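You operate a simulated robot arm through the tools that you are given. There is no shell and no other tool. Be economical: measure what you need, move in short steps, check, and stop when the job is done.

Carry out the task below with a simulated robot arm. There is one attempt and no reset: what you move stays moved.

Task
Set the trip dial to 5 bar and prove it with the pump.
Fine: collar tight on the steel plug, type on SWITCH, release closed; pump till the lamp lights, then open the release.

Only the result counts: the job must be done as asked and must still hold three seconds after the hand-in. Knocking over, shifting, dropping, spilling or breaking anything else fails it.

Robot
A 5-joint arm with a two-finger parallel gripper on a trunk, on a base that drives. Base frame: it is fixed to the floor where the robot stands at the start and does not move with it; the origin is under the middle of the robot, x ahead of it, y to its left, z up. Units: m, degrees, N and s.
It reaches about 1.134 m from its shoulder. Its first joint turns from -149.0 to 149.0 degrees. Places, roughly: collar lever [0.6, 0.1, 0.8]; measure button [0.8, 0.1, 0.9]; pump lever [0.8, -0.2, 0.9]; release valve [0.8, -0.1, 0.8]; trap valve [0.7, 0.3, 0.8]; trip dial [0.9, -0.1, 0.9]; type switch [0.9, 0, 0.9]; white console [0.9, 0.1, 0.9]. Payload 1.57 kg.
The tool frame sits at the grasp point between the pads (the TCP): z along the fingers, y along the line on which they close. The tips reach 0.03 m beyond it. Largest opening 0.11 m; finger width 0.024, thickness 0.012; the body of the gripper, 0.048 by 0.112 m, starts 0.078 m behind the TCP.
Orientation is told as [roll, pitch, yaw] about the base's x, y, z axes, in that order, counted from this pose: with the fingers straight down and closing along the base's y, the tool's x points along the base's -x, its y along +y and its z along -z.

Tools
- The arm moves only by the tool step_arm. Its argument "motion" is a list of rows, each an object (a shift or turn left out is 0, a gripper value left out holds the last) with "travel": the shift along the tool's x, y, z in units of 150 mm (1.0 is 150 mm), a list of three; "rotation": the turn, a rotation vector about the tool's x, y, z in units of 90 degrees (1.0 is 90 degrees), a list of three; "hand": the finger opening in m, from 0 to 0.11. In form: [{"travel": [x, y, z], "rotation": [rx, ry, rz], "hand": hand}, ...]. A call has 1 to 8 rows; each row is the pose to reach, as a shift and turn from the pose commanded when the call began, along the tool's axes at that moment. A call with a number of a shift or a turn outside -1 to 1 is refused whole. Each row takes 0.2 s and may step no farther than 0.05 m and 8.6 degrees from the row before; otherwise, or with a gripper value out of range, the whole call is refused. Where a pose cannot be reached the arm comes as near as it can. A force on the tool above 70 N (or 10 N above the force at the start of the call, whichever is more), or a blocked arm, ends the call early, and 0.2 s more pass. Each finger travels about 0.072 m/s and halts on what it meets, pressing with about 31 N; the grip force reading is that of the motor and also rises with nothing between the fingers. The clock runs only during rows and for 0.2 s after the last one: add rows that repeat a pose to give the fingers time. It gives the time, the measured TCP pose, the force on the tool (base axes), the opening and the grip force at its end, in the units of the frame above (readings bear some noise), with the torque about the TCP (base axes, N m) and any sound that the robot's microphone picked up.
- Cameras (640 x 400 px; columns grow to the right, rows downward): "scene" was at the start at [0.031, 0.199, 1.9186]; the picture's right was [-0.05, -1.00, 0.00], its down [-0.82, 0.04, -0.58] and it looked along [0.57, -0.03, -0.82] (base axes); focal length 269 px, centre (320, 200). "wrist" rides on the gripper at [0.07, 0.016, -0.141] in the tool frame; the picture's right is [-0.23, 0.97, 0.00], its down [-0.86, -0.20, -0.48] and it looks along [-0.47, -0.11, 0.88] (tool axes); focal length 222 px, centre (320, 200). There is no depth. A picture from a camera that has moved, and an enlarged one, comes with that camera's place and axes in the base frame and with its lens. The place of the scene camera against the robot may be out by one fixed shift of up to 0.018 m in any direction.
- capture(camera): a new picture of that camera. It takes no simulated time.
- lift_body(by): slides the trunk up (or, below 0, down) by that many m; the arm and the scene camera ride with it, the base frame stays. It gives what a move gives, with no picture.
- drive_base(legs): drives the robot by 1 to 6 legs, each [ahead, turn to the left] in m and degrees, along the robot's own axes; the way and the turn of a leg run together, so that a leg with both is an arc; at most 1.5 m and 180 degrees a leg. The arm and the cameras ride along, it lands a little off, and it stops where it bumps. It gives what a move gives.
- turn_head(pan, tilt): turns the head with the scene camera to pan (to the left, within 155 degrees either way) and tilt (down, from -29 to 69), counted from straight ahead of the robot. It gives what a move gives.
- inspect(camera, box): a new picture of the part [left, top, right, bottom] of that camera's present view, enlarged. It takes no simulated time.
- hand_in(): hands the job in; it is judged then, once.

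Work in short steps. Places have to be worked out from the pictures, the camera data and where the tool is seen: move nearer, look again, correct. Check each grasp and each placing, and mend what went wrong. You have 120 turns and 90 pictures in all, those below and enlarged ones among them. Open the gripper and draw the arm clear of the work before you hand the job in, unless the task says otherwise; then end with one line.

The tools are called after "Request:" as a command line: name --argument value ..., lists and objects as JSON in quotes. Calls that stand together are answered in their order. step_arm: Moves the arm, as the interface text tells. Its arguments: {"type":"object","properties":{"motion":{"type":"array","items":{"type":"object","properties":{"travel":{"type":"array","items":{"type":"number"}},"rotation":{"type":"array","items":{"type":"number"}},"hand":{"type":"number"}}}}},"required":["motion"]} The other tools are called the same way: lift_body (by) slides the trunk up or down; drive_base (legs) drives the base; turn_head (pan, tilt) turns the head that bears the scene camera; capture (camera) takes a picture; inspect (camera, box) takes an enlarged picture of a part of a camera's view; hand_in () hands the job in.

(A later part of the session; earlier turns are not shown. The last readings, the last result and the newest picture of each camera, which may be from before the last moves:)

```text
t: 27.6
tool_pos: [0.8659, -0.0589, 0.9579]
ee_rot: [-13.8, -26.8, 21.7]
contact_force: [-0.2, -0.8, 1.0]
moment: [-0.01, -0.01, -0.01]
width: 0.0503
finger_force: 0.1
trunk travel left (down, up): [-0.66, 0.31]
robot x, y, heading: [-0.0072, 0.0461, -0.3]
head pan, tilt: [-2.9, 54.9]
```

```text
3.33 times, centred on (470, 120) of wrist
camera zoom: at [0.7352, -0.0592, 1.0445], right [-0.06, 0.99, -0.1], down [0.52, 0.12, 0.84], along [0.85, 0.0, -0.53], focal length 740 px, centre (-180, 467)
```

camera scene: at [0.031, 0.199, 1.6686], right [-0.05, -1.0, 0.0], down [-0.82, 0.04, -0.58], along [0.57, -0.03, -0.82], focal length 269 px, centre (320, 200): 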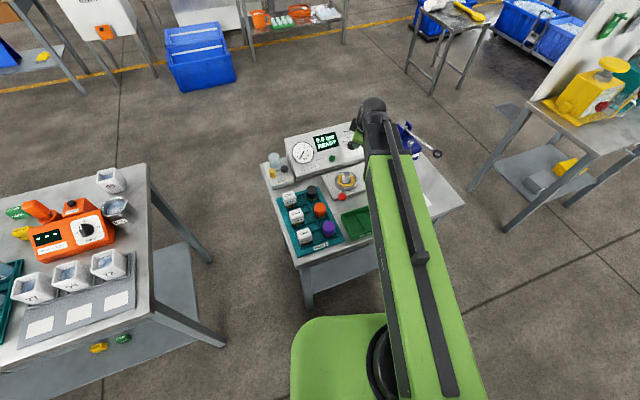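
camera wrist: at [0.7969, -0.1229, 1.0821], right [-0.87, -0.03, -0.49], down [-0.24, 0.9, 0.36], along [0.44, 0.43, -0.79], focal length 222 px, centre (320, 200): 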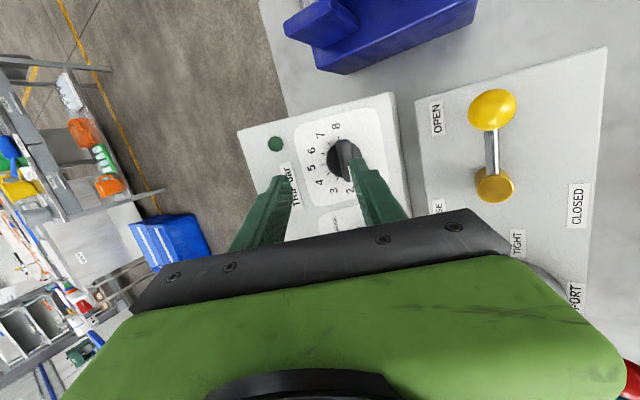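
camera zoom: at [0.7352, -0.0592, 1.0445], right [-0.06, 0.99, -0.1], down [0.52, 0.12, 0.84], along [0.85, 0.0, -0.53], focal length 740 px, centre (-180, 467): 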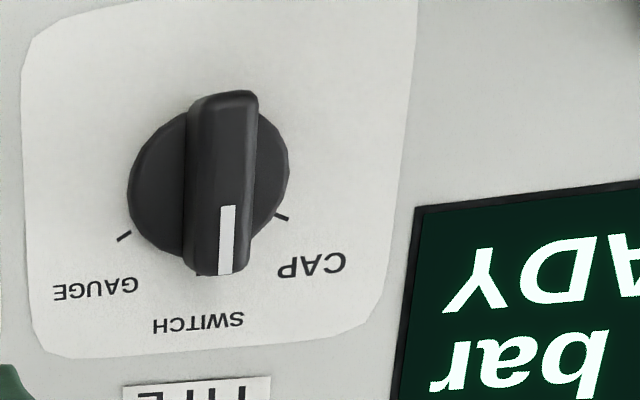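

Type is within 1° of SWITCH, but the trip pointer is ~5° short of 5. I go back down and regrip.

Request:
lift_body --by -0.05

Request:
step_arm --motion '[{"hand": 0.03}, {"hand": 0.015}, {"hand": 0.005}, {"hand": 0.005}, {"rotation": [0, 0, 0.035], "hand": 0.005}, {"rotation": [0, 0, 0.07], "hand": 0.005}, {"rotation": [0, 0, 0.07], "hand": 0.005}]'

Request:
inspect --camera "wrist" --box '[240, 90, 390, 200]'

```text
t: 28.5
tool_pos: [0.8661, -0.0588, 0.9078]
ee_rot: [-13.6, -26.7, 21.7]
contact_force: [-0.6, 0.0, 0.1]
moment: [0.01, -0.02, -0.01]
width: 0.0502
finger_force: 0.1
trunk travel left (down, up): [-0.61, 0.36]
robot x, y, heading: [-0.0022, 0.0462, 0.1]
head pan, tilt: [-2.9, 54.9]
```

```text
t: 30.1
tool_pos: [0.8656, -0.0599, 0.9086]
ee_rot: [-10.4, -28.2, 14.6]
contact_force: [3.7, -15.4, 3.3]
moment: [-0.26, -0.33, -0.15]
width: 0.0189
finger_force: 7.4
trunk travel left (down, up): [-0.61, 0.36]
robot x, y, heading: [-0.001, 0.0471, -0.2]
head pan, tilt: [-2.9, 54.9]
```

```text
3.64 times, centred on (315, 145) of wrist
camera zoom: at [0.7348, -0.0524, 0.9937], right [0.03, 1.0, -0.05], down [0.53, 0.02, 0.85], along [0.85, -0.05, -0.52], focal length 808 px, centre (338, 400)
```

zoom: 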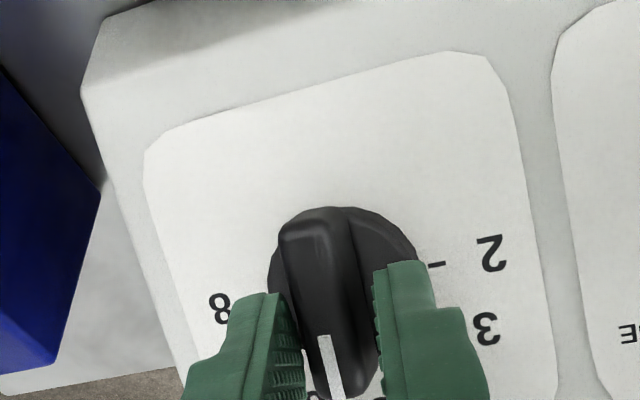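

Bar turned a bit but the left finger bears alone. I shift 2 mm toward -y so both pads seat, and turn 3° more.

Request:
step_arm --motion '[{"travel": [0, -0.014, 0], "hand": 0.005}, {"travel": [0, -0.014, 0], "hand": 0.005}, {"travel": [0, -0.014, 0], "rotation": [0, 0, 0.02], "hand": 0.005}, {"travel": [0, -0.014, 0], "rotation": [0, 0, 0.02], "hand": 0.005}]'

Request:
inspect --camera "wrist" --box '[240, 90, 390, 200]'

```text
t: 31.1
tool_pos: [0.8667, -0.0625, 0.9082]
ee_rot: [-9.5, -28.4, 12.7]
contact_force: [0.6, -10.5, 2.6]
moment: [-0.2, 0.35, 0.02]
width: 0.0153
finger_force: 29.3
trunk travel left (down, up): [-0.61, 0.36]
robot x, y, heading: [-0.0016, 0.0491, -0.2]
head pan, tilt: [-2.9, 54.9]
```

```text
3.64 times, centred on (315, 145) of wrist
camera zoom: at [0.7351, -0.0522, 0.9938], right [0.06, 1.0, -0.03], down [0.52, 0.0, 0.85], along [0.85, -0.07, -0.52], focal length 808 px, centre (338, 400)
```

zoom: 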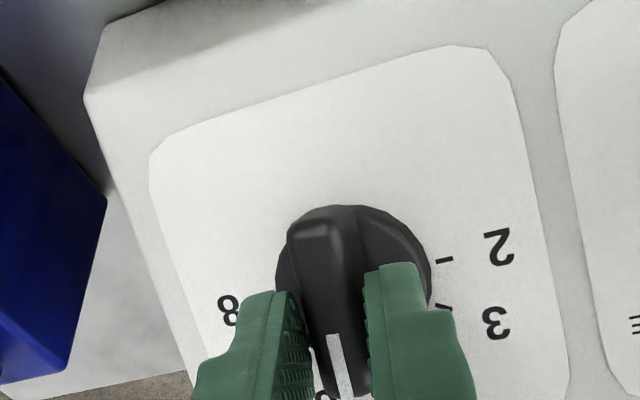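

Firm grip now (29 N); about 2–3° remain. I turn 3° more, release and check.

Request:
step_arm --motion '[{"rotation": [0, 0, 0.033], "hand": 0.005}, {"rotation": [0, 0, 0.033], "hand": 0.005}, {"rotation": [0, 0, 0.033], "hand": 0.03}, {"rotation": [0, 0, 0.033], "hand": 0.05}, {"rotation": [0, 0, 0.033], "hand": 0.05}, {"rotation": [0, 0, 0.033], "hand": 0.05}]'

Request:
lift_body --by 0.06

Request:
inspect --camera "wrist" --box '[275, 75, 380, 180]'

```text
t: 32.5
tool_pos: [0.8673, -0.0601, 0.9071]
ee_rot: [-7.9, -29.0, 9.4]
contact_force: [-0.2, -0.2, 0.4]
moment: [0.04, -0.01, -0.02]
width: 0.0502
finger_force: 0.1
trunk travel left (down, up): [-0.61, 0.36]
robot x, y, heading: [-0.0019, 0.0453, -0.1]
head pan, tilt: [-2.9, 54.9]
```

```text
t: 33.5
tool_pos: [0.8675, -0.0614, 0.9686]
ee_rot: [-7.9, -29.0, 9.4]
contact_force: [0.5, 0.1, -0.4]
moment: [0.03, -0.03, 0.0]
width: 0.0503
finger_force: 0.1
trunk travel left (down, up): [-0.67, 0.3]
robot x, y, heading: [-0.0019, 0.0452, -0.1]
head pan, tilt: [-2.9, 54.9]
```

```text
3.81 times, centred on (328, 128) of wrist
camera zoom: at [0.736, -0.0473, 1.0537], right [0.1, 0.99, -0.01], down [0.52, -0.05, 0.85], along [0.85, -0.09, -0.52], focal length 846 px, centre (291, 476)
```

zoom: 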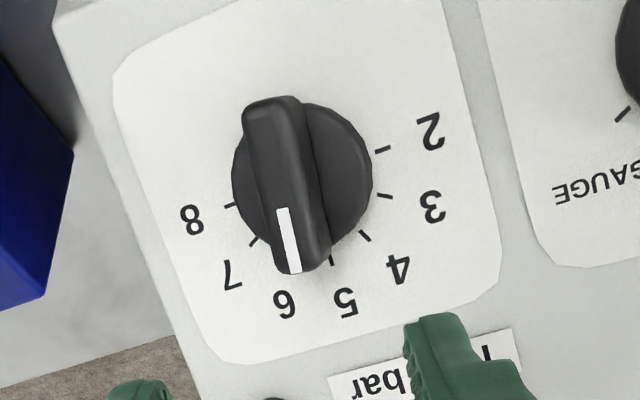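

Projecting the ticks and pointer onto the face plane shows ticks correct and the pointer now ~6° past 5 (about 5.2). I turn the jaws back 7°, go down, regrip firmly and let the pads align the bar.

Request:
step_arm --motion '[{"travel": [0, -0.007, 0], "rotation": [0, 0, -0.035]}, {"travel": [0, -0.007, 0], "rotation": [0, 0, -0.055]}]'

Request:
lift_body --by -0.06

Request:
step_arm --motion '[{"hand": 0.03}, {"hand": 0.015}, {"hand": 0.005}, {"hand": 0.005}, {"hand": 0.005}, {"rotation": [0, 0, -0.02], "hand": 0.005}, {"rotation": [0, 0, -0.02], "hand": 0.005}]'

Request:
inspect --camera "wrist" --box '[240, 90, 390, 200]'

```text
t: 34.1
tool_pos: [0.8669, -0.0624, 0.9679]
ee_rot: [-10.5, -28.2, 14.9]
contact_force: [0.0, -0.2, 0.0]
moment: [0.01, 0.02, -0.01]
width: 0.0498
finger_force: 0.1
trunk travel left (down, up): [-0.67, 0.3]
robot x, y, heading: [-0.0032, 0.0476, 0.1]
head pan, tilt: [-2.9, 54.9]
```

```text
t: 35.1
tool_pos: [0.8675, -0.0626, 0.908]
ee_rot: [-10.5, -28.1, 14.9]
contact_force: [0.4, 1.1, 1.1]
moment: [0.03, 0.02, 0.02]
width: 0.05
finger_force: 0.1
trunk travel left (down, up): [-0.61, 0.36]
robot x, y, heading: [-0.0056, 0.0453, 0.0]
head pan, tilt: [-2.9, 54.9]
```

```text
t: 36.7
tool_pos: [0.8673, -0.062, 0.9087]
ee_rot: [-11.5, -27.8, 17.0]
contact_force: [-3.7, 2.9, -1.8]
moment: [0.54, -0.59, 0.17]
width: 0.0148
finger_force: 30.7
trunk travel left (down, up): [-0.61, 0.36]
robot x, y, heading: [-0.0005, 0.0425, -0.1]
head pan, tilt: [-2.9, 54.9]
```

```text
3.64 times, centred on (315, 145) of wrist
camera zoom: at [0.7353, -0.0569, 0.9942], right [0.0, 1.0, -0.07], down [0.53, 0.06, 0.85], along [0.85, -0.03, -0.52], focal length 808 px, centre (338, 400)
```

zoom: 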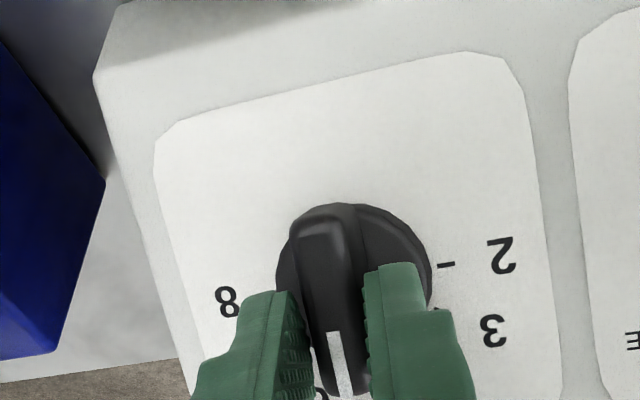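

Pointer computes to +2°. I turn back 2°, release and check.

Request:
step_arm --motion '[{"rotation": [0, 0, -0.025], "hand": 0.005}, {"rotation": [0, 0, -0.025], "hand": 0.005}, {"rotation": [0, 0, -0.025], "hand": 0.03}, {"rotation": [0, 0, -0.025], "hand": 0.05}, {"rotation": [0, 0, -0.025], "hand": 0.05}, {"rotation": [0, 0, -0.025], "hand": 0.05}]'

Request:
lift_body --by 0.06

Request:
inspect --camera "wrist" --box '[275, 75, 380, 180]'

```text
t: 38.1
tool_pos: [0.8671, -0.0619, 0.9081]
ee_rot: [-12.7, -27.4, 19.3]
contact_force: [0.0, 0.7, 0.4]
moment: [-0.01, -0.03, 0.0]
width: 0.0499
finger_force: 0.0
trunk travel left (down, up): [-0.61, 0.36]
robot x, y, heading: [0.0009, 0.045, 0.1]
head pan, tilt: [-2.9, 54.9]
```

```text
t: 39.1
tool_pos: [0.867, -0.0623, 0.9681]
ee_rot: [-12.7, -27.2, 19.4]
contact_force: [0.3, -0.1, 0.7]
moment: [-0.01, 0.04, 0.01]
width: 0.0501
finger_force: 0.0
trunk travel left (down, up): [-0.67, 0.3]
robot x, y, heading: [-0.0073, 0.0448, -0.3]
head pan, tilt: [-2.9, 54.9]
```

```text
3.81 times, centred on (328, 128) of wrist
camera zoom: at [0.7355, -0.0601, 1.0542], right [-0.03, 1.0, -0.09], down [0.52, 0.09, 0.85], along [0.85, -0.02, -0.53], focal length 846 px, centre (291, 476)
```

zoom: 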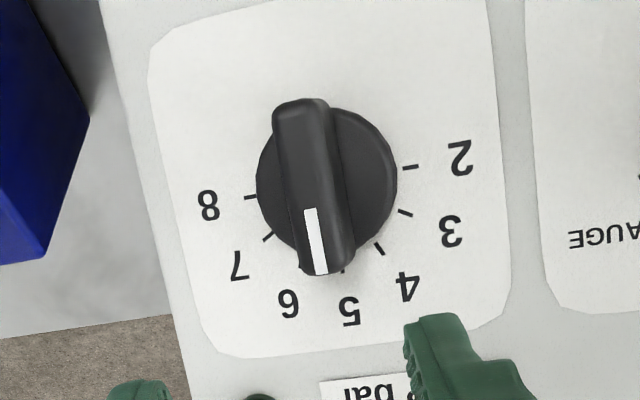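

Trip reads 5 within 1°. Next the release: hub (0.752,-0.054,0.845), yellow ball (0.773,-0.115,0.855). I bring the tool upright above the ball.

Request:
step_arm --motion '[{"travel": [0.16, -0.046, -0.069], "rotation": [-0.033, 0.074, 0]}, {"travel": [0.32, -0.092, -0.138], "rotation": [-0.066, 0.147, 0]}, {"travel": [0.48, -0.137, -0.207], "rotation": [-0.098, 0.22, 0]}, {"travel": [0.639, -0.183, -0.276], "rotation": [-0.131, 0.294, 0]}]'

Request:
capture --camera "wrist"

```text
t: 40.1
tool_pos: [0.7714, -0.1136, 0.9366]
ee_rot: [0.1, -1.0, 16.5]
contact_force: [-0.5, 0.0, -0.6]
moment: [0.01, 0.01, 0.01]
width: 0.05
finger_force: 0.1
out of reach, approached as far as the arm can: row 1, 2, 3, 4
trunk travel left (down, up): [-0.67, 0.3]
robot x, y, heading: [-0.0053, 0.0463, 0.2]
head pan, tilt: [-2.9, 54.9]
```

```text
45 pictures are left
camera wrist: at [0.6988, -0.1197, 1.0753], right [-0.06, 1.0, 0.01], down [0.87, 0.05, 0.49], along [0.49, 0.03, -0.87], focal length 222 px, centre (320, 200)
```

wrist: 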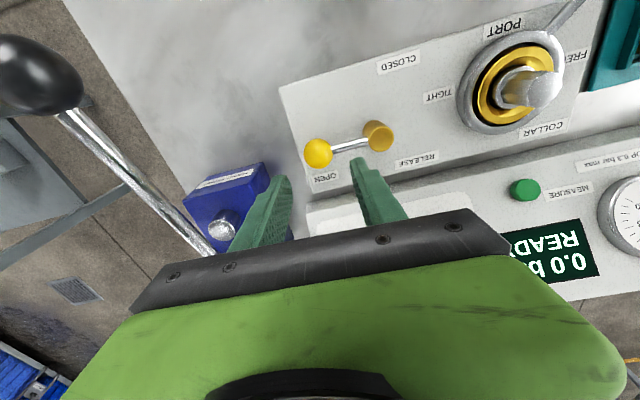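

Ball confirmed at (0.77,-0.116,0.853). I spin the jaws so they close across the lever shaft.

Request:
step_arm --motion '[{"rotation": [0, 0, -0.094]}, {"rotation": [0, 0, -0.188]}, {"rotation": [0, 0, -0.282]}, {"rotation": [0, 0, -0.376]}, {"rotation": [0, 0, -0.47]}, {"rotation": [0, 0, -0.564]}, {"rotation": [0, 0, -0.658]}, {"rotation": [0, 0, -0.752]}]'

Request:
step_arm --motion '[{"rotation": [0, 0, -0.09]}, {"rotation": [0, 0, -0.18]}, {"rotation": [0, 0, -0.25]}]'

Request:
capture --camera "wrist"

```text
t: 41.9
tool_pos: [0.7735, -0.1157, 0.9372]
ee_rot: [-1.0, -0.6, 84.3]
contact_force: [-1.2, 0.5, -0.4]
moment: [-0.01, 0.0, -0.02]
width: 0.05
finger_force: 0.0
trunk travel left (down, up): [-0.67, 0.3]
robot x, y, heading: [-0.003, 0.0433, -0.4]
head pan, tilt: [-2.9, 54.9]
```

```text
t: 42.7
tool_pos: [0.7723, -0.1144, 0.9364]
ee_rot: [-1.1, -0.1, 106.8]
contact_force: [-0.2, -0.2, -0.3]
moment: [-0.04, 0.0, 0.0]
width: 0.0499
finger_force: 0.0
trunk travel left (down, up): [-0.67, 0.3]
robot x, y, heading: [-0.0025, 0.0434, 0.2]
head pan, tilt: [-2.9, 54.9]
```

```text
44 pictures are left
camera wrist: at [0.7753, -0.1874, 1.0762], right [-1.0, -0.06, -0.02], down [-0.06, 0.87, 0.48], along [-0.01, 0.48, -0.88], focal length 222 px, centre (320, 200)
```

wrist: 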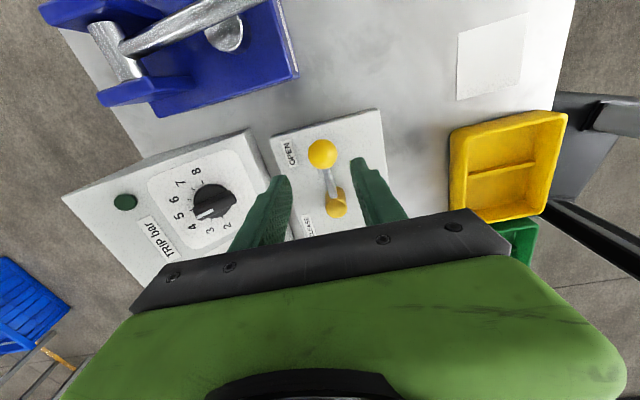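

Jaws straddle the ball. I lower 6 cm and look.

Request:
lift_body --by -0.06

Request:
inspect --camera "wrist" --box '[220, 80, 460, 230]'

```text
t: 43.7
tool_pos: [0.7724, -0.1144, 0.8757]
ee_rot: [-1.2, -0.1, 106.7]
contact_force: [-0.1, 1.2, 0.4]
moment: [0.02, 0.0, 0.01]
width: 0.0502
finger_force: 0.1
trunk travel left (down, up): [-0.61, 0.36]
robot x, y, heading: [-0.0047, 0.0464, -0.1]
head pan, tilt: [-2.9, 54.9]
```

```text
2.67 times, centred on (340, 155) of wrist
camera zoom: at [0.7751, -0.1874, 1.0162], right [-1.0, -0.06, -0.02], down [-0.06, 0.87, 0.48], along [-0.01, 0.48, -0.88], focal length 592 px, centre (267, 320)
```

zoom: 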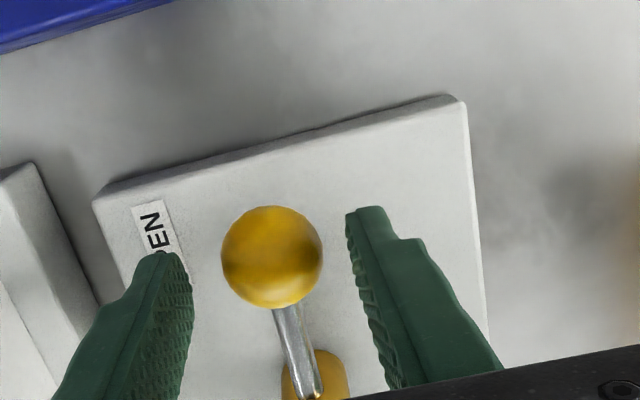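

Ball lies between the fingertips. I lower 1 cm more and close on it.

Request:
lift_body --by -0.01

Request:
step_arm --motion '[{"hand": 0.035}, {"hand": 0.028}, {"hand": 0.028}, {"hand": 0.028}]'

Request:
inspect --camera "wrist" --box '[220, 80, 460, 230]'

```text
t: 44.3
tool_pos: [0.7732, -0.1137, 0.8667]
ee_rot: [-1.1, -0.2, 106.6]
contact_force: [-0.1, 0.7, -0.1]
moment: [0.0, -0.01, 0.01]
width: 0.0503
finger_force: 0.1
trunk travel left (down, up): [-0.6, 0.37]
robot x, y, heading: [-0.0046, 0.0473, -0.2]
head pan, tilt: [-2.9, 54.9]
```

```text
t: 45.3
tool_pos: [0.772, -0.1147, 0.8666]
ee_rot: [-1.2, -0.1, 106.7]
contact_force: [-5.6, -1.2, -1.6]
moment: [-0.04, 0.11, 0.02]
width: 0.0337
finger_force: 3.3
trunk travel left (down, up): [-0.6, 0.37]
robot x, y, heading: [-0.003, 0.0433, -0.1]
head pan, tilt: [-2.9, 54.9]
```

```text
2.67 times, centred on (340, 155) of wrist
camera zoom: at [0.7747, -0.1877, 1.0064], right [-1.0, -0.06, -0.02], down [-0.06, 0.87, 0.48], along [-0.01, 0.48, -0.88], focal length 592 px, centre (267, 320)
```

zoom: 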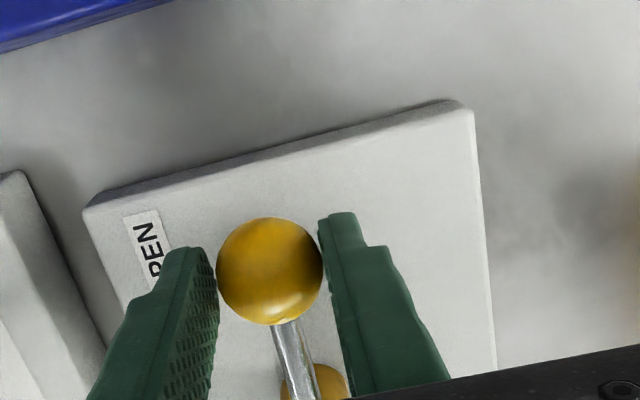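

Ball is between the pads. I sweep it along its arc about the hub (90° clockwise from above), turning the jaws along.

Request:
step_arm --motion '[{"travel": [-0.004, 0.084, 0], "rotation": [0, 0, 0.094]}, {"travel": [-0.025, 0.166, 0], "rotation": [0, 0, 0.188]}, {"travel": [-0.061, 0.242, 0], "rotation": [0, 0, 0.282]}, {"travel": [-0.111, 0.31, 0], "rotation": [0, 0, 0.376]}, {"travel": [-0.173, 0.367, 0], "rotation": [0, 0, 0.47]}, {"travel": [-0.245, 0.41, 0], "rotation": [0, 0, 0.564]}, {"travel": [-0.325, 0.438, 0], "rotation": [0, 0, 0.658]}, {"travel": [-0.408, 0.45, 0], "rotation": [0, 0, 0.752]}]'

Request:
capture --camera "wrist"

```text
t: 47.1
tool_pos: [0.6948, -0.0812, 0.8667]
ee_rot: [-1.0, -1.1, 38.6]
contact_force: [38.4, -43.1, 22.7]
moment: [-1.07, -0.71, 0.18]
width: 0.0313
finger_force: 39.7
trunk travel left (down, up): [-0.6, 0.37]
robot x, y, heading: [-0.0043, 0.0436, 0.2]
head pan, tilt: [-2.9, 54.9]
```

```text
41 pictures are left
camera wrist: at [0.6265, -0.1129, 1.0043], right [-0.43, 0.9, -0.01], down [0.78, 0.38, 0.5], along [0.45, 0.21, -0.87], focal length 222 px, centre (320, 200)
```

wrist: 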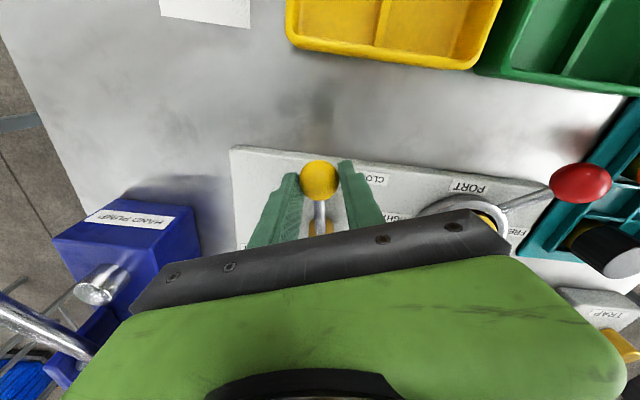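

The lever is at CLOSED and pressing on its stop. I open and lift away, then look.

Request:
step_arm --motion '[{"hand": 0.04}, {"hand": 0.055}, {"hand": 0.055}]'

Request:
lift_body --by 0.09

Request:
capture --camera "wrist"

```text
t: 47.9
tool_pos: [0.6905, -0.0752, 0.8668]
ee_rot: [-0.3, -1.1, 39.0]
contact_force: [0.2, 0.3, 0.9]
moment: [-0.02, 0.01, -0.01]
width: 0.055
finger_force: 0.1
trunk travel left (down, up): [-0.6, 0.37]
robot x, y, heading: [-0.0007, 0.0425, -0.0]
head pan, tilt: [-2.9, 54.9]
```

```text
t: 49.1
tool_pos: [0.6905, -0.0749, 0.9564]
ee_rot: [-0.2, -1.0, 39.1]
contact_force: [0.3, -0.2, -0.1]
moment: [0.01, -0.02, -0.05]
width: 0.0548
finger_force: 0.0
trunk travel left (down, up): [-0.69, 0.28]
robot x, y, heading: [-0.0031, 0.0442, 0.2]
head pan, tilt: [-2.9, 54.9]
```

```text
40 pictures are left
camera wrist: at [0.6238, -0.1076, 1.0952], right [-0.44, 0.9, 0.0], down [0.78, 0.38, 0.5], along [0.45, 0.21, -0.87], focal length 222 px, centre (320, 200)
```

wrist: 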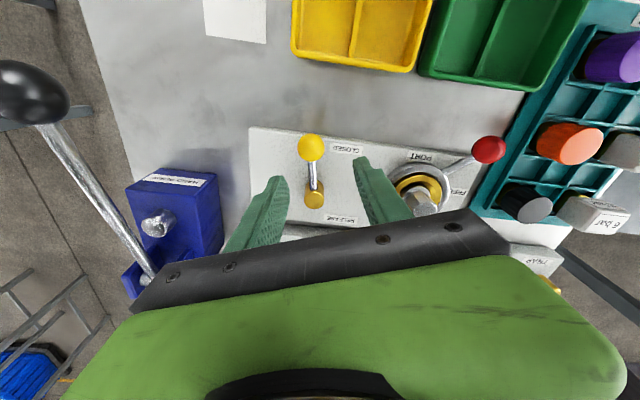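

Release is closed. Now to the collar lever: red ball at about (0.609,0.094,0.851), ring centre about (0.695,0.068). I move over it with jaws across its shaft.

Request:
step_arm --motion '[{"travel": [-0.036, 0.153, 0], "rotation": [0, 0, 0.08]}, {"travel": [-0.072, 0.306, 0], "rotation": [0, 0, 0.16]}, {"travel": [-0.108, 0.459, 0], "rotation": [0, 0, 0.24]}, {"travel": [-0.145, 0.611, 0], "rotation": [0, 0, 0.31]}]'

Request:
step_arm --motion '[{"travel": [0.04, 0.152, 0], "rotation": [0, 0, 0.08]}, {"travel": [0.08, 0.304, 0], "rotation": [0, 0, 0.16]}, {"travel": [0.12, 0.456, 0], "rotation": [0, 0, 0.24]}, {"travel": [0.16, 0.608, 0], "rotation": [0, 0, 0.31]}]'

Request:
capture --camera "wrist"

```text
t: 50.1
tool_pos: [0.6492, 0.0106, 0.9573]
ee_rot: [0.2, -1.2, 11.0]
contact_force: [0.4, 0.9, -0.2]
moment: [-0.02, 0.02, 0.01]
width: 0.0552
finger_force: 0.0
trunk travel left (down, up): [-0.69, 0.28]
robot x, y, heading: [-0.0039, 0.046, -0.1]
head pan, tilt: [-2.9, 54.9]
```

```text
t: 51.1
tool_pos: [0.6084, 0.0954, 0.9563]
ee_rot: [0.6, -0.9, -17.0]
contact_force: [1.1, -0.1, 0.0]
moment: [0.05, 0.0, 0.0]
width: 0.0551
finger_force: 0.1
trunk travel left (down, up): [-0.69, 0.28]
robot x, y, heading: [-0.0015, 0.0449, -0.2]
head pan, tilt: [-2.9, 54.9]
```

```text
39 pictures are left
camera wrist: at [0.5449, 0.1295, 1.0958], right [0.5, 0.86, 0.01], down [0.75, -0.44, 0.49], along [0.43, -0.23, -0.87], focal length 222 px, centre (320, 200)
```

wrist: 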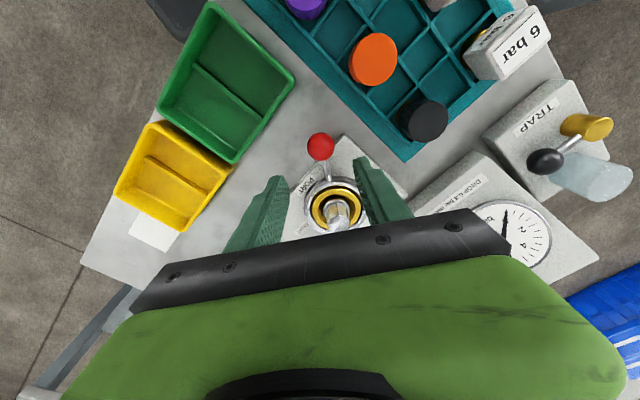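

Ball lies between the jaws. Lower 8 cm and check.

Request:
lift_body --by -0.08

Request:
inspect --camera "wrist" --box '[220, 80, 460, 230]'

```text
t: 52.3
tool_pos: [0.6083, 0.094, 0.877]
ee_rot: [0.7, -1.0, -16.9]
contact_force: [0.6, -1.2, 0.2]
moment: [0.01, -0.01, -0.01]
width: 0.0551
finger_force: 0.2
trunk travel left (down, up): [-0.61, 0.36]
robot x, y, heading: [-0.0011, 0.0419, 0.1]
head pan, tilt: [-2.9, 54.9]
```

```text
2.67 times, centred on (340, 155) of wrist
camera zoom: at [0.5451, 0.129, 1.0157], right [0.5, 0.87, 0.01], down [0.75, -0.44, 0.49], along [0.43, -0.23, -0.87], focal length 592 px, centre (267, 320)
```

zoom: 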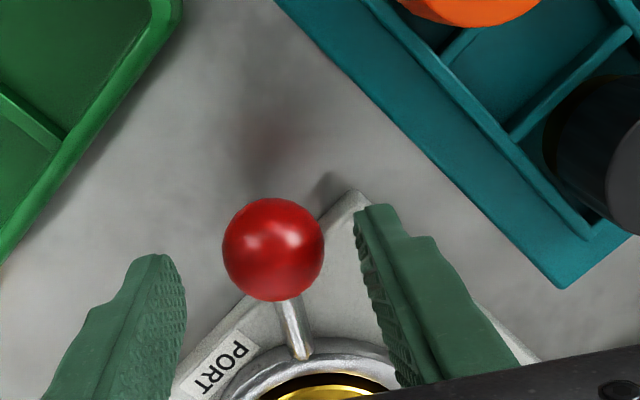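

Lower 1 cm, close around the ball, and sweep the first 36° toward TIGHT.

Request:
lift_body --by -0.01

Request:
step_arm --motion '[{"hand": 0.04}, {"hand": 0.03}, {"hand": 0.03}, {"hand": 0.03}]'

Request:
step_arm --motion '[{"travel": [-0.006, -0.097, 0], "rotation": [0, 0, -0.094]}, {"travel": [-0.026, -0.191, 0], "rotation": [0, 0, -0.188]}, {"travel": [-0.061, -0.281, 0], "rotation": [0, 0, -0.282]}, {"travel": [-0.11, -0.365, 0], "rotation": [0, 0, -0.376]}]'

Request:
capture --camera "wrist"

```text
t: 52.9
tool_pos: [0.6096, 0.0945, 0.8668]
ee_rot: [0.7, -0.9, -16.8]
contact_force: [-0.1, 0.0, -0.2]
moment: [0.01, 0.0, 0.03]
width: 0.0548
finger_force: 0.0
trunk travel left (down, up): [-0.6, 0.37]
robot x, y, heading: [-0.0039, 0.0438, -0.2]
head pan, tilt: [-2.9, 54.9]
```

```text
t: 53.9
tool_pos: [0.6088, 0.0947, 0.8667]
ee_rot: [0.7, -0.8, -16.8]
contact_force: [-1.3, 1.0, -0.8]
moment: [0.05, 0.06, 0.02]
width: 0.0311
finger_force: 39.9
trunk travel left (down, up): [-0.6, 0.37]
robot x, y, heading: [-0.0001, 0.0473, 0.2]
head pan, tilt: [-2.9, 54.9]
```

```text
t: 54.9
tool_pos: [0.6114, 0.0389, 0.8662]
ee_rot: [0.0, -1.4, 17.2]
contact_force: [23.6, 7.9, 16.3]
moment: [0.23, -0.53, -0.03]
width: 0.0311
finger_force: 40.0
trunk travel left (down, up): [-0.6, 0.37]
robot x, y, heading: [-0.0057, 0.0431, 0.0]
head pan, tilt: [-2.9, 54.9]
```

```text
37 pictures are left
camera wrist: at [0.5371, 0.0323, 1.0049], right [-0.07, 1.0, 0.01], down [0.87, 0.06, 0.5], along [0.5, 0.04, -0.87], focal length 222 px, centre (320, 200)
```

wrist: 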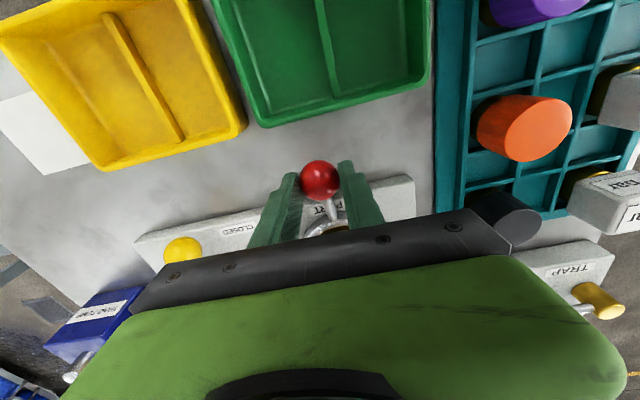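

It moves; radial pull suggests I am a few mm too far out. I continue the arc with a slightly smaller radius.

Request:
step_arm --motion '[{"travel": [-0.019, -0.092, 0], "rotation": [0, 0, -0.094]}, {"travel": [-0.043, -0.182, 0], "rotation": [0, 0, -0.188]}, {"travel": [-0.08, -0.267, 0], "rotation": [0, 0, -0.282]}, {"travel": [-0.132, -0.345, 0], "rotation": [0, 0, -0.376]}, {"travel": [-0.194, -0.415, 0], "rotation": [0, 0, -0.47]}]'

Request:
capture --camera "wrist"

```text
t: 56.1
tool_pos: [0.6436, -0.0046, 0.8667]
ee_rot: [1.1, -0.9, 58.7]
contact_force: [-19.3, 15.2, -5.4]
moment: [1.25, -0.04, 0.03]
width: 0.0314
finger_force: 40.1
trunk travel left (down, up): [-0.6, 0.37]
robot x, y, heading: [-0.0037, 0.049, -0.0]
head pan, tilt: [-2.9, 54.9]
stopped in row 5: the force on the tool passed its limit at 81 N (the readings are from after the stop); the commanded pose is now the measured one
```

```text
36 pictures are left
camera wrist: at [0.5948, -0.0601, 1.0066], right [-0.71, 0.7, 0.02], down [0.62, 0.61, 0.49], along [0.33, 0.36, -0.87], focal length 222 px, centre (320, 200)
```

wrist: 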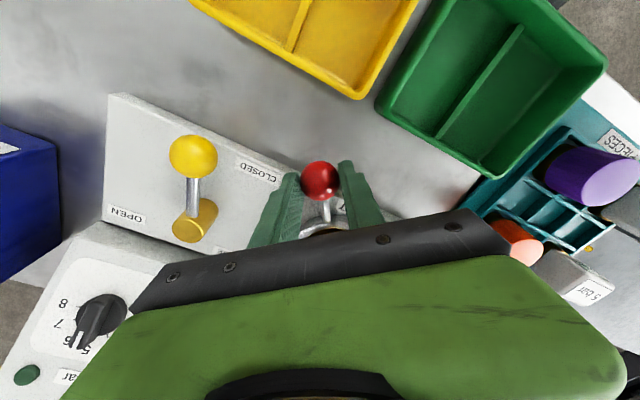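

It hit the stop at about +36°, mirroring FREE: collar tight. I open, lift and check.

Request:
step_arm --motion '[{"hand": 0.04}, {"hand": 0.055}, {"hand": 0.055}]'

Request:
lift_body --by 0.15

Request:
capture --camera "wrist"

```text
t: 56.9
tool_pos: [0.6463, -0.0087, 0.8657]
ee_rot: [0.7, -0.8, 58.5]
contact_force: [0.3, -0.6, 0.5]
moment: [-0.02, 0.01, 0.01]
width: 0.0549
finger_force: 0.1
trunk travel left (down, up): [-0.6, 0.37]
robot x, y, heading: [-0.0037, 0.0445, 0.2]
head pan, tilt: [-2.9, 54.9]
```

```text
t: 58.6
tool_pos: [0.6468, -0.0077, 1.0165]
ee_rot: [0.8, -0.8, 58.5]
contact_force: [-1.0, -0.9, -0.7]
moment: [0.0, 0.0, 0.02]
width: 0.0551
finger_force: 0.0
trunk travel left (down, up): [-0.75, 0.22]
robot x, y, heading: [-0.0063, 0.0437, -0.1]
head pan, tilt: [-2.9, 54.9]
```

```text
35 pictures are left
camera wrist: at [0.5967, -0.0621, 1.1558], right [-0.71, 0.7, 0.02], down [0.62, 0.62, 0.49], along [0.33, 0.36, -0.87], focal length 222 px, centre (320, 200)
```

wrist: 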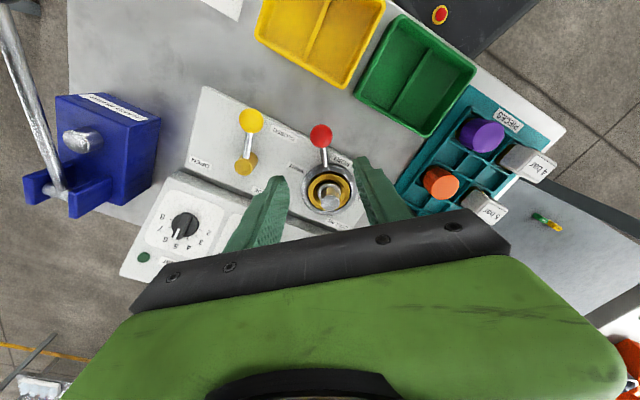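

Collar is tight, release closed, dial 5, type SWITCH. Now I move above the pump ball at about (0.711,-0.271,0.936), jaws across the lever.

Request:
step_arm --motion '[{"travel": [0.159, -0.16, 0], "rotation": [0, 0, 0.094]}, {"travel": [0.318, -0.32, 0], "rotation": [0, 0, 0.188]}, {"travel": [0.477, -0.48, 0], "rotation": [0, 0, 0.282]}, {"travel": [0.636, -0.64, 0], "rotation": [0, 0, 0.376]}]'

Request:
step_arm --motion '[{"travel": [0.043, -0.222, 0], "rotation": [0, 0, 0.03]}, {"travel": [0.086, -0.444, 0], "rotation": [0, 0, 0.06]}, {"travel": [0.13, -0.666, 0], "rotation": [0, 0, 0.096]}, {"travel": [0.173, -0.886, 0], "rotation": [0, 0, 0.096]}]'

Request:
capture --camera "wrist"

Request:
capture --camera "scene"

```text
t: 59.6
tool_pos: [0.6771, -0.1419, 1.0155]
ee_rot: [1.1, -0.2, 24.4]
contact_force: [-0.1, -0.3, 0.3]
moment: [0.0, 0.02, 0.01]
width: 0.0549
finger_force: 0.0
trunk travel left (down, up): [-0.75, 0.22]
robot x, y, heading: [-0.0069, 0.045, 0.1]
head pan, tilt: [-2.9, 54.9]
```

```text
t: 60.6
tool_pos: [0.7103, -0.2716, 1.0163]
ee_rot: [1.1, -0.1, 16.0]
contact_force: [-0.4, 0.3, -0.3]
moment: [0.0, 0.0, 0.01]
width: 0.055
finger_force: 0.0
out of reach, approached as far as the arm can: row 2, 3, 4
trunk travel left (down, up): [-0.75, 0.22]
robot x, y, heading: [-0.0057, 0.0513, 0.0]
head pan, tilt: [-2.9, 54.9]
```

```text
34 pictures are left
camera wrist: at [0.64, -0.2788, 1.1566], right [-0.05, 1.0, 0.02], down [0.88, 0.04, 0.48], along [0.47, 0.04, -0.88], focal length 222 px, centre (320, 200)
```

wrist: 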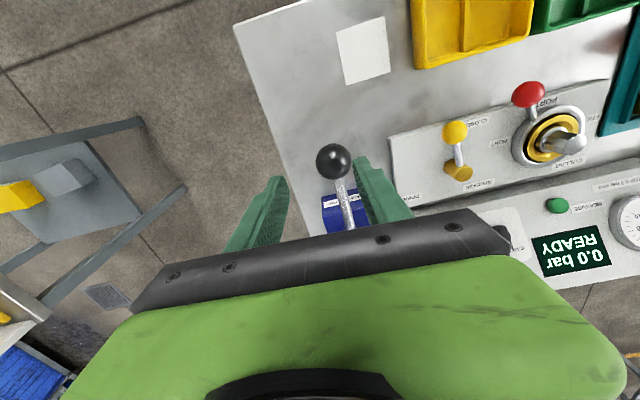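

```text
33 pictures are left
camera scene: at [0.0308, 0.1984, 1.725], right [-0.05, -1.0, 0.0], down [-0.82, 0.04, -0.58], along [0.57, -0.03, -0.82], focal length 269 px, centre (320, 200)
```

scene: 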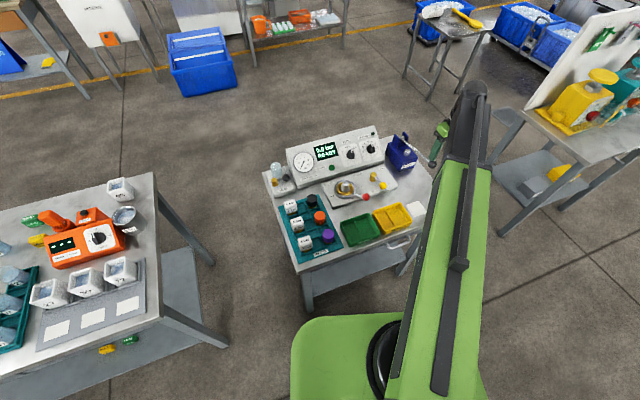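

Ball estimate now (0.710,-0.262,0.937). I shift 8 mm left and lower 6 cm, then look.

Request:
step_arm --motion '[{"travel": [-0.01, 0.055, 0]}]'

Request:
lift_body --by -0.055

Request:
inspect --camera "wrist" --box '[220, 80, 460, 230]'

```text
t: 61.0
tool_pos: [0.7085, -0.2627, 1.0172]
ee_rot: [1.1, -0.1, 16.0]
contact_force: [-0.8, 0.0, 0.0]
moment: [0.02, 0.01, 0.0]
width: 0.055
finger_force: 0.0
trunk travel left (down, up): [-0.75, 0.22]
robot x, y, heading: [-0.0051, 0.0458, -0.4]
head pan, tilt: [-2.9, 54.9]
```

```text
t: 62.0
tool_pos: [0.7087, -0.2633, 0.961]
ee_rot: [1.0, -0.1, 16.0]
contact_force: [-0.1, 0.5, 0.0]
moment: [0.02, -0.01, 0.04]
width: 0.0548
finger_force: 0.0
trunk travel left (down, up): [-0.695, 0.275]
robot x, y, heading: [-0.0066, 0.0476, 0.0]
head pan, tilt: [-2.9, 54.9]
```

```text
2.67 times, centred on (340, 155) of wrist
camera zoom: at [0.6387, -0.2698, 1.1018], right [-0.05, 1.0, 0.02], down [0.88, 0.04, 0.48], along [0.47, 0.04, -0.88], focal length 592 px, centre (267, 320)
```

zoom: 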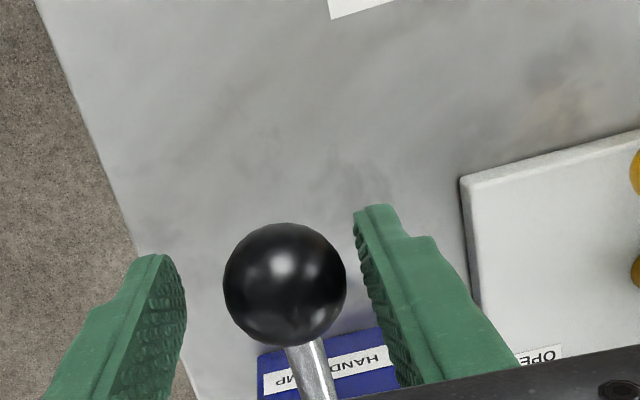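

Ball is between pads, 4 mm left of centre. I recentre and grip it.

Request:
step_arm --motion '[{"travel": [0, 0.028, 0.02], "hand": 0.045}, {"travel": [0, 0.028, 0.02], "hand": 0.03}, {"travel": [0, 0.028, 0.02], "hand": 0.03}, {"travel": [0, 0.028, 0.02], "hand": 0.03}]'

Request:
step_arm --motion '[{"travel": [0.0, 0, 0.1], "hand": 0.03}, {"travel": [0.0, 0, 0.2], "hand": 0.03}]'

Request:
capture --camera "wrist"

Request:
inspect --camera "scene" --box '[270, 110, 430, 210]'

```text
t: 63.0
tool_pos: [0.7086, -0.2582, 0.9617]
ee_rot: [1.1, 0.0, 16.1]
contact_force: [-3.5, 7.3, -2.3]
moment: [0.08, 0.12, 0.02]
width: 0.0341
finger_force: 41.1
trunk travel left (down, up): [-0.695, 0.275]
robot x, y, heading: [-0.0061, 0.0466, 0.1]
head pan, tilt: [-2.9, 54.9]
```

```text
t: 63.6
tool_pos: [0.7077, -0.2585, 0.9618]
ee_rot: [1.1, -0.1, 16.1]
contact_force: [-5.3, 10.0, -5.3]
moment: [0.08, 0.12, 0.02]
width: 0.0338
finger_force: 41.9
out of reach, approached as far as the arm can: row 1, 2
trunk travel left (down, up): [-0.695, 0.275]
robot x, y, heading: [-0.0051, 0.0468, -0.1]
head pan, tilt: [-2.9, 54.9]
```

```text
31 pictures are left
camera wrist: at [0.6376, -0.2649, 1.102], right [-0.05, 1.0, 0.02], down [0.88, 0.04, 0.48], along [0.47, 0.04, -0.88], focal length 222 px, centre (320, 200)
```

wrist: 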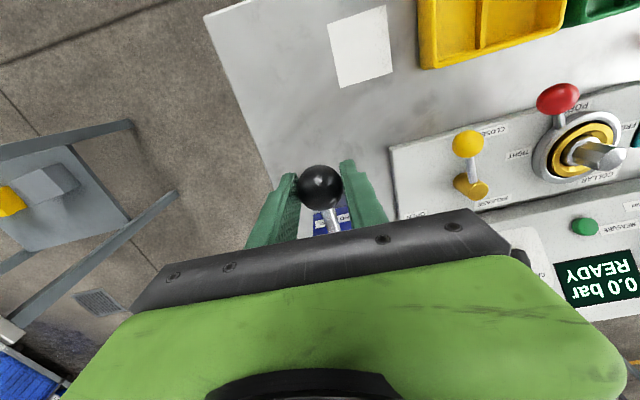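

```text
4.00 times, centred on (350, 160) of scene
camera zoom: at [0.0305, 0.1999, 1.6698], right [-0.05, -1.0, 0.0], down [-0.82, 0.04, -0.58], along [0.57, -0.03, -0.82], focal length 1076 px, centre (200, 360)
```

zoom: 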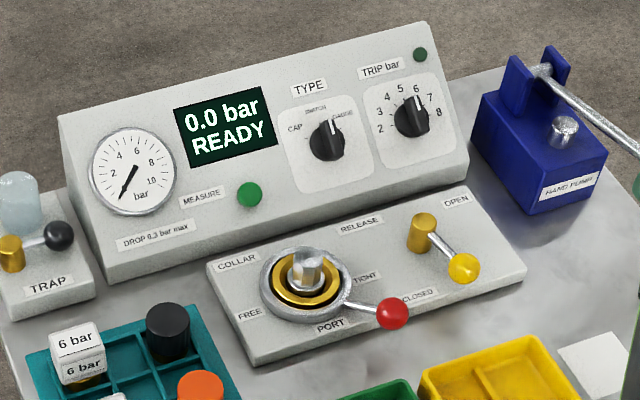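

The arm is at its lower limit here, so the first downstroke uses the trunk; afterwards the arm can stroke upward from there. Lowering 5 cm with the ball gripped.

Request:
lift_body --by -0.05

Request:
inspect --camera "scene" --box '[270, 110, 430, 210]'

```text
t: 64.5
tool_pos: [0.7069, -0.2591, 0.912]
ee_rot: [1.2, 0.0, 16.0]
contact_force: [-15.7, 6.1, 0.5]
moment: [-0.32, 0.83, -0.06]
width: 0.0339
finger_force: 41.5
trunk travel left (down, up): [-0.645, 0.325]
robot x, y, heading: [-0.0057, 0.0393, 0.0]
head pan, tilt: [-2.9, 54.9]
```

```text
4.00 times, centred on (350, 160) of scene
camera zoom: at [0.0289, 0.1997, 1.6197], right [-0.05, -1.0, 0.0], down [-0.82, 0.04, -0.58], along [0.58, -0.03, -0.82], focal length 1076 px, centre (200, 360)
```

zoom: 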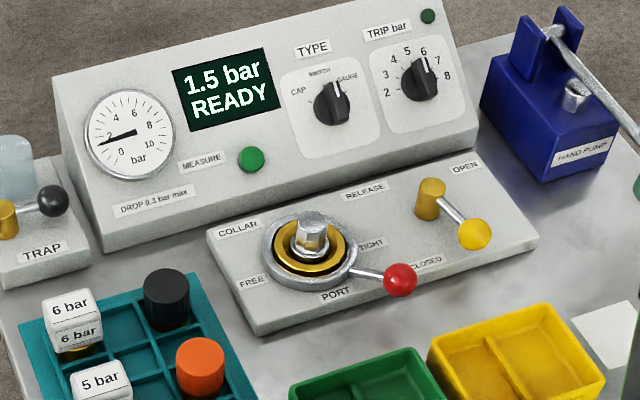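

1.5 bar from 5 cm of stroke. I lower 3 cm more.

Request:
lift_body --by -0.03

Request:
inspect --camera "scene" --box '[280, 110, 400, 185]'

```text
t: 65.3
tool_pos: [0.7082, -0.2581, 0.8826]
ee_rot: [1.0, -0.1, 16.0]
contact_force: [-0.7, 6.7, 4.0]
moment: [-0.31, 0.0, -0.03]
width: 0.0369
finger_force: 3.7
trunk travel left (down, up): [-0.615, 0.355]
robot x, y, heading: [-0.0043, 0.0479, 0.0]
head pan, tilt: [-2.9, 54.9]
```

```text
5.33 times, centred on (340, 148) of scene
camera zoom: at [0.0303, 0.1999, 1.5898], right [-0.05, -1.0, 0.0], down [-0.82, 0.04, -0.58], along [0.57, -0.03, -0.82], focal length 1434 px, centre (213, 480)
```

zoom: 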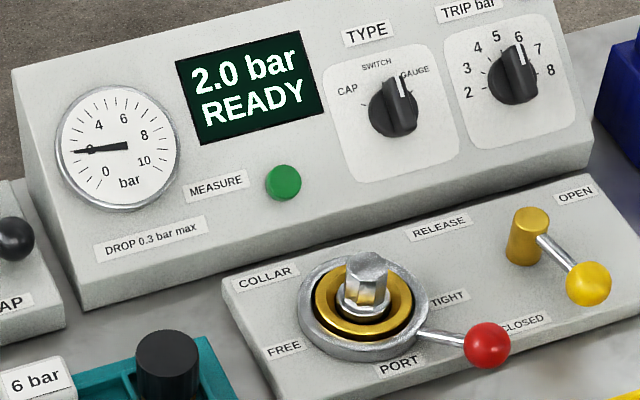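

2.0 bar; the grip changed, so I look at the ball.

Request:
capture --camera "wrist"

```text
27 pictures are left
camera wrist: at [0.6378, -0.265, 1.022], right [-0.05, 1.0, 0.02], down [0.88, 0.04, 0.48], along [0.48, 0.04, -0.88], focal length 222 px, centre (320, 200)
```

wrist: 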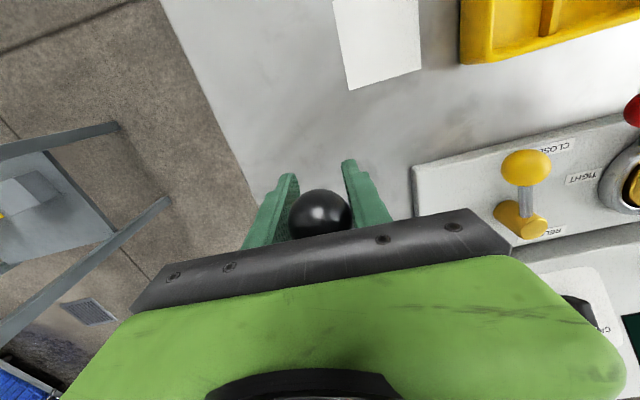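

The lever reached its bottom stop and the ball slid up a little in the pads. I raise the arm 6 cm holding the ball for the upstroke.

Request:
step_arm --motion '[{"travel": [0, 0, -0.15], "hand": 0.03}, {"travel": [0, 0, -0.3], "hand": 0.03}, {"travel": [0, 0, -0.42], "hand": 0.03}, {"travel": [0, 0, -0.42], "hand": 0.03}]'

Request:
capture --camera "wrist"

```text
t: 66.3
tool_pos: [0.7087, -0.2576, 0.8825]
ee_rot: [1.2, -0.1, 16.0]
contact_force: [-0.6, 7.9, 3.4]
moment: [-0.3, -0.01, -0.09]
width: 0.0368
finger_force: 4.3
out of reach, approached as far as the arm can: row 1, 2, 3, 4
trunk travel left (down, up): [-0.615, 0.355]
robot x, y, heading: [-0.0036, 0.0438, -0.0]
head pan, tilt: [-2.9, 54.9]
```

```text
26 pictures are left
camera wrist: at [0.6374, -0.2651, 1.0222], right [-0.05, 1.0, 0.02], down [0.88, 0.04, 0.48], along [0.47, 0.04, -0.88], focal length 222 px, centre (320, 200)
```

wrist: 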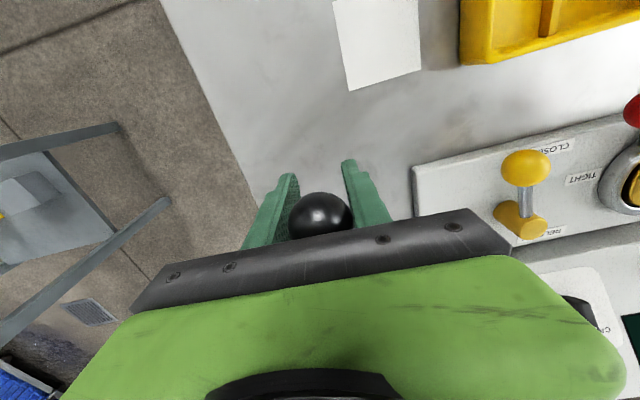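

Vertical motion evidently comes only from the trunk. I do the upstroke with the trunk, 7 cm.

Request:
lift_body --by 0.07

Request:
capture --camera "wrist"

```text
t: 67.3
tool_pos: [0.709, -0.2581, 0.9518]
ee_rot: [1.1, -0.1, 16.0]
contact_force: [-1.0, 6.5, 1.0]
moment: [0.05, -0.06, 0.04]
width: 0.0358
finger_force: 3.6
trunk travel left (down, up): [-0.685, 0.285]
robot x, y, heading: [-0.0044, 0.042, -0.1]
head pan, tilt: [-2.9, 54.9]
```

```text
25 pictures are left
camera wrist: at [0.6374, -0.2651, 1.0924], right [-0.05, 1.0, 0.02], down [0.88, 0.04, 0.48], along [0.47, 0.04, -0.88], focal length 222 px, centre (320, 200)
```

wrist: 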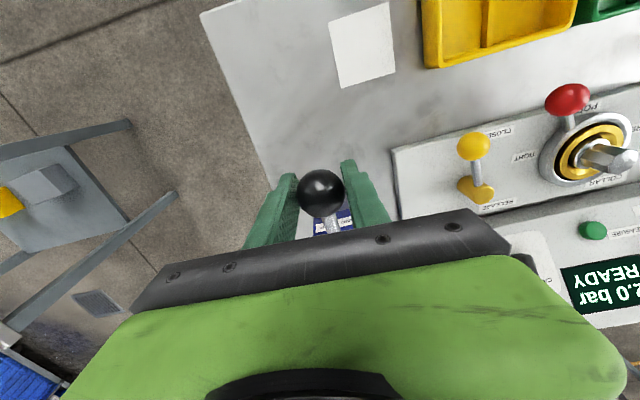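

Pressure holds at 2.0 and the lever is up. I recentre 2 mm so the grip is even, then stroke down 7 cm.

Request:
step_arm --motion '[{"travel": [0, 0.015, 0], "hand": 0.028}, {"travel": [0, 0.015, 0], "hand": 0.028}]'

Request:
lift_body --by -0.07

Request:
inspect --camera "scene" --box '[280, 100, 400, 175]'

```text
t: 68.0
tool_pos: [0.7073, -0.2578, 0.9518]
ee_rot: [1.0, -0.1, 16.0]
contact_force: [3.0, -6.4, 4.5]
moment: [-0.05, -0.64, -0.01]
width: 0.0344
finger_force: 41.7
trunk travel left (down, up): [-0.685, 0.285]
robot x, y, heading: [-0.0031, 0.0438, 0.2]
head pan, tilt: [-2.9, 54.9]
```

```text
t: 69.0
tool_pos: [0.7084, -0.2567, 0.881]
ee_rot: [1.1, 0.0, 16.0]
contact_force: [2.4, -7.5, 3.0]
moment: [0.27, 0.18, 0.04]
width: 0.0352
finger_force: 4.3
trunk travel left (down, up): [-0.615, 0.355]
robot x, y, heading: [-0.0035, 0.0468, 0.0]
head pan, tilt: [-2.9, 54.9]
```

```text
5.33 times, centred on (340, 138) of scene
camera zoom: at [0.0307, 0.1982, 1.59], right [-0.05, -1.0, 0.0], down [-0.82, 0.04, -0.58], along [0.57, -0.03, -0.82], focal length 1434 px, centre (213, 533)
```

zoom: 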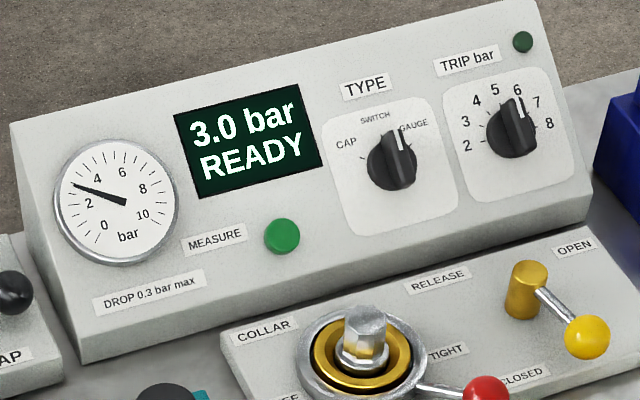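

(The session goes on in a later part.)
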